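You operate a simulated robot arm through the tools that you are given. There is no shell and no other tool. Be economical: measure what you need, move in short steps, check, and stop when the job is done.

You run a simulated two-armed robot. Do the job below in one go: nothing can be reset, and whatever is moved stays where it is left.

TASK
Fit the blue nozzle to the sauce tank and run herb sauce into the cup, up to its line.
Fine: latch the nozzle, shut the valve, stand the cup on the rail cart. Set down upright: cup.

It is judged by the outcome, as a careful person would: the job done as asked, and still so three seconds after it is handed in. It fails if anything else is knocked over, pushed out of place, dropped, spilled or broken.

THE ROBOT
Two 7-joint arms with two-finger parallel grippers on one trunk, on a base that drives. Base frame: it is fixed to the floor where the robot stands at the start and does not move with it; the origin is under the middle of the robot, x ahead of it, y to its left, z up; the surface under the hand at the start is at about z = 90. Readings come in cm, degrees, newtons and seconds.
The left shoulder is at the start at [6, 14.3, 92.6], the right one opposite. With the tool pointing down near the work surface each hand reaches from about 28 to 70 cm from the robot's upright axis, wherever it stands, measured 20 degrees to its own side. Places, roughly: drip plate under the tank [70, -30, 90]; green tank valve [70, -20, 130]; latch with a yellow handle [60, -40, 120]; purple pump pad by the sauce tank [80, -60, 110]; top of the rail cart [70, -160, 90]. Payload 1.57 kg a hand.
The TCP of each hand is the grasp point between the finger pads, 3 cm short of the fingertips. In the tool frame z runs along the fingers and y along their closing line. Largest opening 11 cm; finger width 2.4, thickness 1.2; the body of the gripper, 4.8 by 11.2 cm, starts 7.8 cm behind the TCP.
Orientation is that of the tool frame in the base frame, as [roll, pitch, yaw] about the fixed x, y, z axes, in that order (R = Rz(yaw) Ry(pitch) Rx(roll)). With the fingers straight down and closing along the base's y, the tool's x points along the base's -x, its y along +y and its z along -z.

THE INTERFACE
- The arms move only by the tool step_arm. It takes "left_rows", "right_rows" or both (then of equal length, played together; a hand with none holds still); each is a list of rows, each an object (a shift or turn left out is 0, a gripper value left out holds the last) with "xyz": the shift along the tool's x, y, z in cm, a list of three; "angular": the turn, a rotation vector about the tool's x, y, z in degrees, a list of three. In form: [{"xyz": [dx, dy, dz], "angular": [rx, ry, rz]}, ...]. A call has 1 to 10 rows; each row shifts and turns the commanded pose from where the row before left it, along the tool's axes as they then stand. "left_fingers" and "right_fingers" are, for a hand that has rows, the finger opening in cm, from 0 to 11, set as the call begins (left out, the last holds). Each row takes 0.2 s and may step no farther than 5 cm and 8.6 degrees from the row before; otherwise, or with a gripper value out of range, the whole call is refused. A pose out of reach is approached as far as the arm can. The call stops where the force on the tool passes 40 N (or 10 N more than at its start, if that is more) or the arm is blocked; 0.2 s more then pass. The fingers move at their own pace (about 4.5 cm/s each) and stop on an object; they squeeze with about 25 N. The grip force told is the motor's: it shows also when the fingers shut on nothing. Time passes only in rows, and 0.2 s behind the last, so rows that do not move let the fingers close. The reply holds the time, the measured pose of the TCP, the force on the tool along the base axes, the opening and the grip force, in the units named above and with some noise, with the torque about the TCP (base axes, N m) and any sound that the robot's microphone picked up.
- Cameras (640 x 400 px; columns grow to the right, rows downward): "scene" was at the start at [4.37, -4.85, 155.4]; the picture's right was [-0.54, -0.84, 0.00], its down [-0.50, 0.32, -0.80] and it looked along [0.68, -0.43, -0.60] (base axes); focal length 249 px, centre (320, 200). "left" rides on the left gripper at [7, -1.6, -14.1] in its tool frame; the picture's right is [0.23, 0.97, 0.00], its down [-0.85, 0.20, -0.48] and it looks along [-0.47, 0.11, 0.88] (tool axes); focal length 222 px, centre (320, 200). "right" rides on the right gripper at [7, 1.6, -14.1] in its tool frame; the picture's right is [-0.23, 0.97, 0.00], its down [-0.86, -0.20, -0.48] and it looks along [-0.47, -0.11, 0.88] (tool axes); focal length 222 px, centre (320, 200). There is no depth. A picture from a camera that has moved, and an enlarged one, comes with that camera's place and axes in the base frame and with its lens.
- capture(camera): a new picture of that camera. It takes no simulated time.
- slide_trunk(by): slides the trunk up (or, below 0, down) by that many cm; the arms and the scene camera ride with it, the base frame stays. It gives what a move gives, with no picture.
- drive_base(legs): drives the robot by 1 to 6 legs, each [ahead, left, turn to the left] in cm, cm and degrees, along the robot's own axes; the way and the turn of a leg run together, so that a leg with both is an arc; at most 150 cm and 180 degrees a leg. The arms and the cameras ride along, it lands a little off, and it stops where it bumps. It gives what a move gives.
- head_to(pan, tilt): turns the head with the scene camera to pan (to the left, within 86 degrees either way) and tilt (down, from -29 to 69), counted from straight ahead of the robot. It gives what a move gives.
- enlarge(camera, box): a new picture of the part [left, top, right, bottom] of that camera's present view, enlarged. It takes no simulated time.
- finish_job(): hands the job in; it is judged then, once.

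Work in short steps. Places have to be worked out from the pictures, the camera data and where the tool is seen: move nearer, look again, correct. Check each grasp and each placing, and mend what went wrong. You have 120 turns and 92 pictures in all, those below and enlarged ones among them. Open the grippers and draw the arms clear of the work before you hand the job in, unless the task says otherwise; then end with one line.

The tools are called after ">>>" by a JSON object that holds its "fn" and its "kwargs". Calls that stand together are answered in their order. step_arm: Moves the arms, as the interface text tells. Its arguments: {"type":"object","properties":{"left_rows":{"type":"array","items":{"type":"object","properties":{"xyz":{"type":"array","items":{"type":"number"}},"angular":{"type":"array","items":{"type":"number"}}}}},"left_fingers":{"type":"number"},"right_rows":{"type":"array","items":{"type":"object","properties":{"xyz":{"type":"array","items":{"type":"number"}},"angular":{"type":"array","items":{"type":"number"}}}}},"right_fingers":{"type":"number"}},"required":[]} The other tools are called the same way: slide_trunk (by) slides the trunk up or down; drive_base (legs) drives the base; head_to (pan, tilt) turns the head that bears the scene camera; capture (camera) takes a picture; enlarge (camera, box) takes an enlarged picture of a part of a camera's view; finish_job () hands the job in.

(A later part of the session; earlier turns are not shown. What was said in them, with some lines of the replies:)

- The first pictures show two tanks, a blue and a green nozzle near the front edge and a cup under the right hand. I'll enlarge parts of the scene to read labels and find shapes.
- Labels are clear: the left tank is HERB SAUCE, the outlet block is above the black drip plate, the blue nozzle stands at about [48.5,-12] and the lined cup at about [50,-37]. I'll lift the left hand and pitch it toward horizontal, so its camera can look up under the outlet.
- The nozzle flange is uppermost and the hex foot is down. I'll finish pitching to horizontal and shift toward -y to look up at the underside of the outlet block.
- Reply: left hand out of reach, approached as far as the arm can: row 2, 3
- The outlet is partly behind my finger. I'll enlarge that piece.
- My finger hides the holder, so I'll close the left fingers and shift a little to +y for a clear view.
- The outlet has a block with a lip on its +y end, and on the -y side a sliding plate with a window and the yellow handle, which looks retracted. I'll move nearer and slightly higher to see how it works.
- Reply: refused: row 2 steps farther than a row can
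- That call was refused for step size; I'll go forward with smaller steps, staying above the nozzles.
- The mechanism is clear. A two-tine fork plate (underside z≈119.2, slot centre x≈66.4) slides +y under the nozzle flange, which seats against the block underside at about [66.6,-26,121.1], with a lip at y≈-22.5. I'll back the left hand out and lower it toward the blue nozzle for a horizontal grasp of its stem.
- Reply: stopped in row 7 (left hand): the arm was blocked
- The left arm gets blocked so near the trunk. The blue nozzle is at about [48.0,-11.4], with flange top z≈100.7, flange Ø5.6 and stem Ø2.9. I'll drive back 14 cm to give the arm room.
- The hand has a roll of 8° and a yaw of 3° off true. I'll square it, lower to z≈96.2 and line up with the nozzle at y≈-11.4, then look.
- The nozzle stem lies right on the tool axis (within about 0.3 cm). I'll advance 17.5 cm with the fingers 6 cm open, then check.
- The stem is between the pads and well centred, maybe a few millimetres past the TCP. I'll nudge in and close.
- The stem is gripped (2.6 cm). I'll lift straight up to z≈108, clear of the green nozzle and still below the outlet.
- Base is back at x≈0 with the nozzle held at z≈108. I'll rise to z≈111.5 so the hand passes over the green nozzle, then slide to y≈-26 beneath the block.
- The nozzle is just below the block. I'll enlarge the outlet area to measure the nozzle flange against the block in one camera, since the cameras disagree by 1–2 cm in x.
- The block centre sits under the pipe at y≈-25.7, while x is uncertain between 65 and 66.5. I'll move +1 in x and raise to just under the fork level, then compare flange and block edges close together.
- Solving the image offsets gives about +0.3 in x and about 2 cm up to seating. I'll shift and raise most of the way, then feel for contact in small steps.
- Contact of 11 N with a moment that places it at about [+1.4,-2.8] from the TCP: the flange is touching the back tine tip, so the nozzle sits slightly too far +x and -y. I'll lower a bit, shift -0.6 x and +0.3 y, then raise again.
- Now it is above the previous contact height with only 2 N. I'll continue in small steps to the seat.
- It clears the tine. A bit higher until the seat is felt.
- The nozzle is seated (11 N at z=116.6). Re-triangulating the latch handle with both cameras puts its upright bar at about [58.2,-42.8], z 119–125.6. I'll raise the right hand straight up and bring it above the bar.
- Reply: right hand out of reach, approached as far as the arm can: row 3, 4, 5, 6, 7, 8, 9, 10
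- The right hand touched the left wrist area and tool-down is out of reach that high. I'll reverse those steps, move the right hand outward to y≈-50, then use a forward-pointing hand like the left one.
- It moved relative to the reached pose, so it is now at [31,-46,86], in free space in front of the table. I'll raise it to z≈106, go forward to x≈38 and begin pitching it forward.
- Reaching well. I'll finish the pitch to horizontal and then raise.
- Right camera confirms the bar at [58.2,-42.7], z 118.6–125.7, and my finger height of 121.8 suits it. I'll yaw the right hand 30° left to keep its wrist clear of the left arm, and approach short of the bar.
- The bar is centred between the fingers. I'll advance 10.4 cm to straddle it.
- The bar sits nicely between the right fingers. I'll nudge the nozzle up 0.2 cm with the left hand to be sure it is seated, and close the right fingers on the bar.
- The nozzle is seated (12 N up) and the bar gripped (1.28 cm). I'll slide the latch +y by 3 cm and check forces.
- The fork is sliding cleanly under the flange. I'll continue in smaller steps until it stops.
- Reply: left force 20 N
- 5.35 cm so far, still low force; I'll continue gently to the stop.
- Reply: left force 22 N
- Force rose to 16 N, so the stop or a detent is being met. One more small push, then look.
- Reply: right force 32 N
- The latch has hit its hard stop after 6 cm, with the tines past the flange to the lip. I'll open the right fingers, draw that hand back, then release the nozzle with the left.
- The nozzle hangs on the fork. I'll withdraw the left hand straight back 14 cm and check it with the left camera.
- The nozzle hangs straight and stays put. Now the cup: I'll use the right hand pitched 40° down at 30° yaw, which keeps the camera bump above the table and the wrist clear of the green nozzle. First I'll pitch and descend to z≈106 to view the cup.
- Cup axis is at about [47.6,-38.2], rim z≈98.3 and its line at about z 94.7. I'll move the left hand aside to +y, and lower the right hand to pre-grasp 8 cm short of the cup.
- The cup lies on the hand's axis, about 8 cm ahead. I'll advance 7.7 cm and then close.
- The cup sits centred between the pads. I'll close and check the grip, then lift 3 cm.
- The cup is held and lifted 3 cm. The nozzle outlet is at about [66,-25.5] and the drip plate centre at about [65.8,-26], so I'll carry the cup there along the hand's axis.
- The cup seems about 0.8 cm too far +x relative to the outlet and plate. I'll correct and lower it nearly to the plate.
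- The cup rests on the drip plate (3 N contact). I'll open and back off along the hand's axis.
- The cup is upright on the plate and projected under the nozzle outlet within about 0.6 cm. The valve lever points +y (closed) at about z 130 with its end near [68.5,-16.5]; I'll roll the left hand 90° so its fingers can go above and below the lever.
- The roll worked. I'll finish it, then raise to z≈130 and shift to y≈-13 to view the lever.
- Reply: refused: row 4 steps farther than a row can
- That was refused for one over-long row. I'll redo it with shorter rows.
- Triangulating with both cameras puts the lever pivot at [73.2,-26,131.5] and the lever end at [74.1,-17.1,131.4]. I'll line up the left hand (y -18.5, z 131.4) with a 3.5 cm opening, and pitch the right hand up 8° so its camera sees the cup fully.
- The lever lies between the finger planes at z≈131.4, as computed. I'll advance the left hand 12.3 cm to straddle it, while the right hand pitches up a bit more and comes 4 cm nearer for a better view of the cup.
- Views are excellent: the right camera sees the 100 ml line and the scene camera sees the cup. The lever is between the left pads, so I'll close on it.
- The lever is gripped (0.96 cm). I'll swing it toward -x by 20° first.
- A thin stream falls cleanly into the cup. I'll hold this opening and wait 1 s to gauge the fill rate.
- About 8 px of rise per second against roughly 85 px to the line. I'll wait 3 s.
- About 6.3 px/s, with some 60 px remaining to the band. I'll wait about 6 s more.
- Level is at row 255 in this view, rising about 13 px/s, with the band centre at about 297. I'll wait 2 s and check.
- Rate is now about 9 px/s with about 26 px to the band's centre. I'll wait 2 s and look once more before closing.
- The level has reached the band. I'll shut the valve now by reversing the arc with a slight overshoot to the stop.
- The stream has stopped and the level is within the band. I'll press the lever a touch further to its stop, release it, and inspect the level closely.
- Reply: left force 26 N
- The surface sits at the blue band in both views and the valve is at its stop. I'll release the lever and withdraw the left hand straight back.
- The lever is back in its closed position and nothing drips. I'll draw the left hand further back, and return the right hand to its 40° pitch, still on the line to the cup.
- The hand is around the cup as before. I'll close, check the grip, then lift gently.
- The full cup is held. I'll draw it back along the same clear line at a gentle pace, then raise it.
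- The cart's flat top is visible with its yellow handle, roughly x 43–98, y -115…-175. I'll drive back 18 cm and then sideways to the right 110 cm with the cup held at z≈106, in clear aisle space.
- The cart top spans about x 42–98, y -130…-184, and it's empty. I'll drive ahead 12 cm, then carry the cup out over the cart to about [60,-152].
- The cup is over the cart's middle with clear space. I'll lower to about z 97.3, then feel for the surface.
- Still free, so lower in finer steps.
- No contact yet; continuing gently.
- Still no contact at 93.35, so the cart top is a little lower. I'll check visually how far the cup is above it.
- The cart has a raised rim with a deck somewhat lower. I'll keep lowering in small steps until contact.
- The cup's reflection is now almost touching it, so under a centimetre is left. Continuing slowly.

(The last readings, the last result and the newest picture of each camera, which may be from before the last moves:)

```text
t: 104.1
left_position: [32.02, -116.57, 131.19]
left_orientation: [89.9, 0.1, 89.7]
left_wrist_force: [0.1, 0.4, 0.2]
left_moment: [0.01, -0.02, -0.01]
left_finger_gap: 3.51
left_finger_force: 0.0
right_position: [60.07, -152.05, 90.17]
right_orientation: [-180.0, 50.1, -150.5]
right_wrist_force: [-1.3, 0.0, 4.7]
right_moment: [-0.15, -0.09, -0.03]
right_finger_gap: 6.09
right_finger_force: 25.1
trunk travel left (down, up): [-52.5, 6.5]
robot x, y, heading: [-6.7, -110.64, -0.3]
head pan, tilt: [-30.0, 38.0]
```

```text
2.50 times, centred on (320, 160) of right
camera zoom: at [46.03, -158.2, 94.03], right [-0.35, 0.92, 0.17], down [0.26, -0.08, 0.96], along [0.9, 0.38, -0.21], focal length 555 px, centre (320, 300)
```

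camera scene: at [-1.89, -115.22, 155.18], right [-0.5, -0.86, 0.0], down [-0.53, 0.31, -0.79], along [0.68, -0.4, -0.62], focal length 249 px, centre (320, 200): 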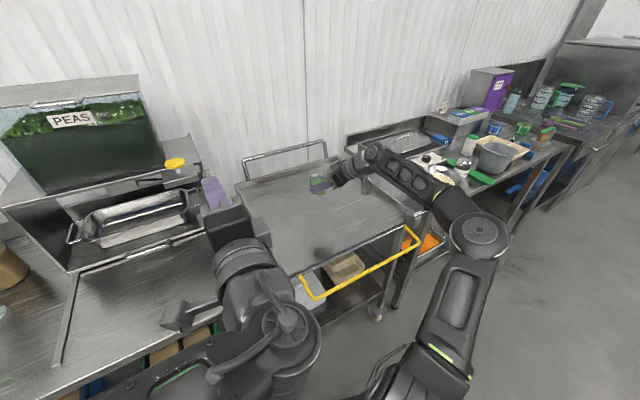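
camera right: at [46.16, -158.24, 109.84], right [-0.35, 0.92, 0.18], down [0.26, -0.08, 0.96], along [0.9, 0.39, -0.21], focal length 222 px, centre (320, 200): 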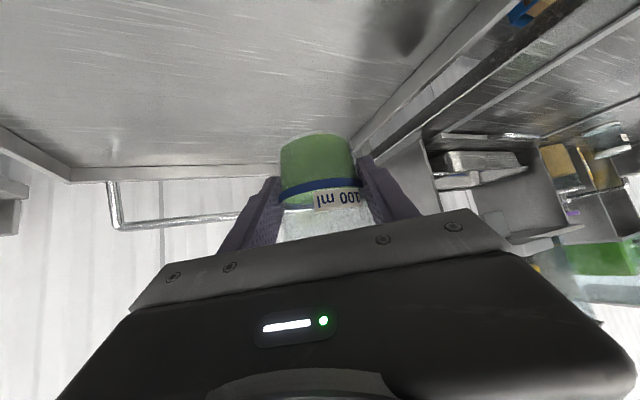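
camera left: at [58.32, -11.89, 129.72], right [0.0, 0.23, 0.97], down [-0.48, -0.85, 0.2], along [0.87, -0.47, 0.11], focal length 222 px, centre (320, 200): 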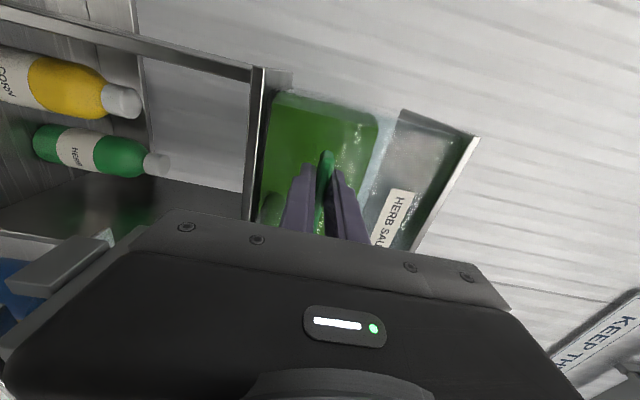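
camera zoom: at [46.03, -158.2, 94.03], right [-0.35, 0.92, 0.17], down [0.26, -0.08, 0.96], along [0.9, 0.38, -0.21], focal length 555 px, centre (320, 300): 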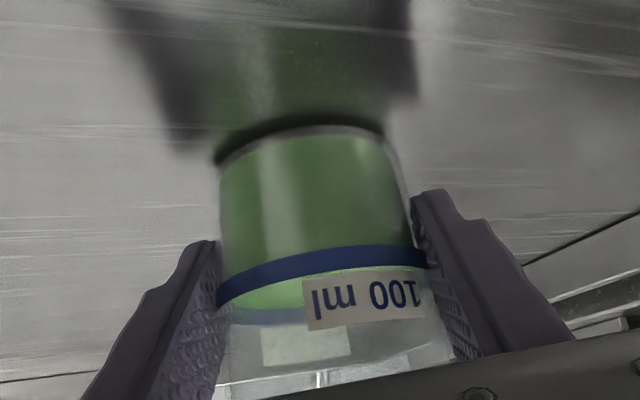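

Contact (about 6 N) and the cup stands flat on the deck. I'll open, back away along the axis, then rise clear.

>>> {"fn": "step_arm", "kwargs": {"right_rows": [{}, {}, {}, {"xyz": [1.0, 0, -1.2]}, {"xyz": [1.6, 0, -1.9]}, {"xyz": [1.9, 0, -2.3]}, {"xyz": [1.3, 0, -3.0]}, {"xyz": [-2.0, 0, -2.5]}, {"xyz": [-2.5, 0, -2.5]}], "right_fingers": 9.5}}

>>> {"fn": "enlarge", "kwargs": {"camera": "scene", "box": [280, 150, 400, 225]}}

```text
t: 106.1
left_position: [32.21, -116.49, 131.14]
left_orientation: [90.0, 0.3, 89.7]
left_wrist_force: [0.0, -0.2, -0.3]
left_moment: [0.01, 0.02, -0.02]
left_finger_gap: 3.48
left_finger_force: 0.0
right_position: [50.4, -157.52, 97.69]
right_orientation: [179.8, 49.8, -150.6]
right_wrist_force: [-0.2, -0.9, 0.0]
right_moment: [-0.01, 0.03, -0.03]
right_finger_gap: 9.51
right_finger_force: 0.0
trunk travel left (down, up): [-52.5, 6.5]
robot x, y, heading: [-6.38, -110.73, -0.4]
head pan, tilt: [-30.0, 38.0]
```

```text
5.33 times, centred on (340, 188) of scene
camera zoom: at [-1.97, -115.17, 155.18], right [-0.5, -0.86, 0.0], down [-0.53, 0.31, -0.79], along [0.68, -0.4, -0.62], focal length 1329 px, centre (213, 267)
```

zoom: 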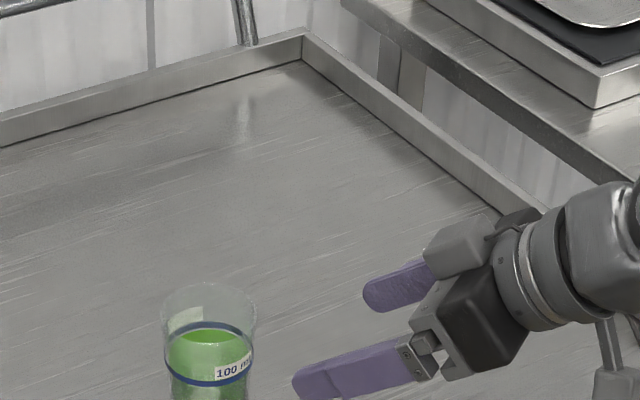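

The cup stands upright on the cart with the sauce at the line. I'll draw the right hand further up and back, and turn the head to check the tank for dripping.

>>> {"fn": "step_arm", "kwargs": {"right_rows": [{"xyz": [-2.5, 0, -2.5]}, {"xyz": [-2.5, 0, -2.5]}, {"xyz": [2.0, 0, -2.5]}, {"xyz": [2.5, 0, -3.0]}, {"xyz": [2.5, 0, -3.0]}]}}

>>> {"fn": "capture", "kwargs": {"camera": "scene"}}

>>> {"fn": "head_to", "kwargs": {"pan": 45, "tilt": 25}}

>>> {"fn": "capture", "kwargs": {"camera": "scene"}}

```text
t: 107.3
left_position: [32.07, -116.58, 131.22]
left_orientation: [90.0, 0.2, 89.7]
left_wrist_force: [0.0, 0.2, 0.8]
left_moment: [0.03, -0.01, 0.0]
left_finger_gap: 3.49
left_finger_force: 0.0
right_position: [40.39, -163.18, 104.89]
right_orientation: [179.8, 50.0, -150.5]
right_wrist_force: [-0.4, 0.1, 0.5]
right_moment: [0.0, 0.0, 0.02]
right_finger_gap: 9.5
right_finger_force: 0.1
trunk travel left (down, up): [-52.5, 6.5]
robot x, y, heading: [-6.18, -110.68, -0.2]
head pan, tilt: [-30.0, 38.0]
```

```text
4 pictures are left
camera scene: at [-2.02, -115.23, 155.18], right [-0.5, -0.86, 0.0], down [-0.53, 0.31, -0.79], along [0.68, -0.4, -0.62], focal length 249 px, centre (320, 200)
```

scene: 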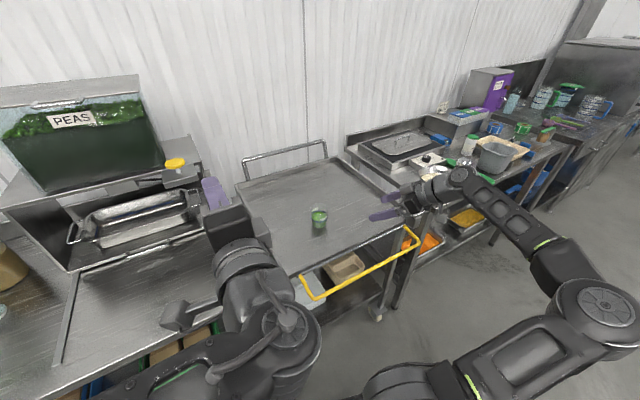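

```text
t: 108.8
left_position: [32.19, -116.46, 131.26]
left_orientation: [90.0, 0.2, 89.7]
left_wrist_force: [0.3, 0.0, 0.4]
left_moment: [-0.05, 0.02, -0.01]
left_finger_gap: 3.48
left_finger_force: 0.0
right_position: [40.5, -163.18, 104.92]
right_orientation: [179.8, 49.9, -150.6]
right_wrist_force: [0.3, 0.6, 0.6]
right_moment: [0.05, 0.01, 0.0]
right_finger_gap: 9.5
right_finger_force: 0.0
trunk travel left (down, up): [-52.5, 6.5]
robot x, y, heading: [-6.36, -110.93, -0.4]
head pan, tilt: [45.0, 25.0]
```

```text
3 pictures are left
camera scene: at [-2.85, -104.38, 157.21], right [0.7, -0.71, 0.0], down [-0.3, -0.3, -0.91], along [0.64, 0.64, -0.42], focal length 249 px, centre (320, 200)
```

scene: 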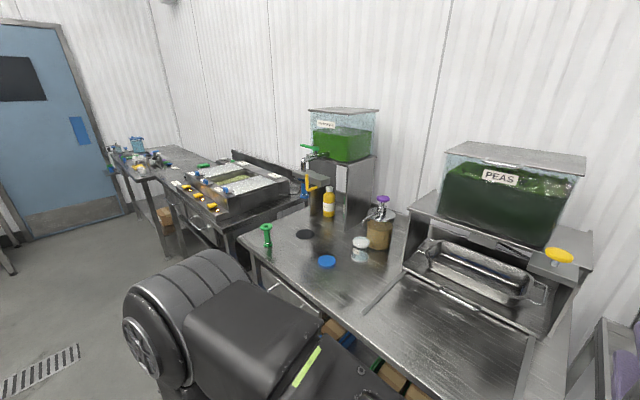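

The drip plate is clean, the valve shut and everything else is in place. I'll open both grippers fully in free space, then hand in.

>>> {"fn": "step_arm", "kwargs": {"left_rows": [{"xyz": [0, 0, -3]}, {}, {}, {}], "left_fingers": 10, "right_rows": [{"xyz": [1.5, 0, -2.0]}, {}, {}, {}], "right_fingers": 10}}

>>> {"fn": "finish_job", "kwargs": {}}

```text
t: 109.8
left_position: [30.11, -116.47, 131.4]
left_orientation: [90.2, 0.3, 89.4]
left_wrist_force: [-0.5, 0.4, -0.1]
left_moment: [0.04, 0.04, 0.04]
left_finger_gap: 9.99
left_finger_force: 0.0
left hand out of reach, approached as far as the arm can: row 1
right_position: [38.26, -164.45, 105.01]
right_orientation: [179.8, 50.0, -150.5]
right_wrist_force: [0.2, -0.3, 0.1]
right_moment: [0.0, -0.01, -0.01]
right_finger_gap: 9.98
right_finger_force: 0.0
trunk travel left (down, up): [-52.5, 6.5]
robot x, y, heading: [-6.73, -110.74, -0.2]
head pan, tilt: [45.0, 25.0]
```

```text
The job is handed in.
```

The blue nozzle is latched on the herb sauce tank, the cup is filled to its 100 ml line, the valve is shut, and the cup stands upright on the rail cart.
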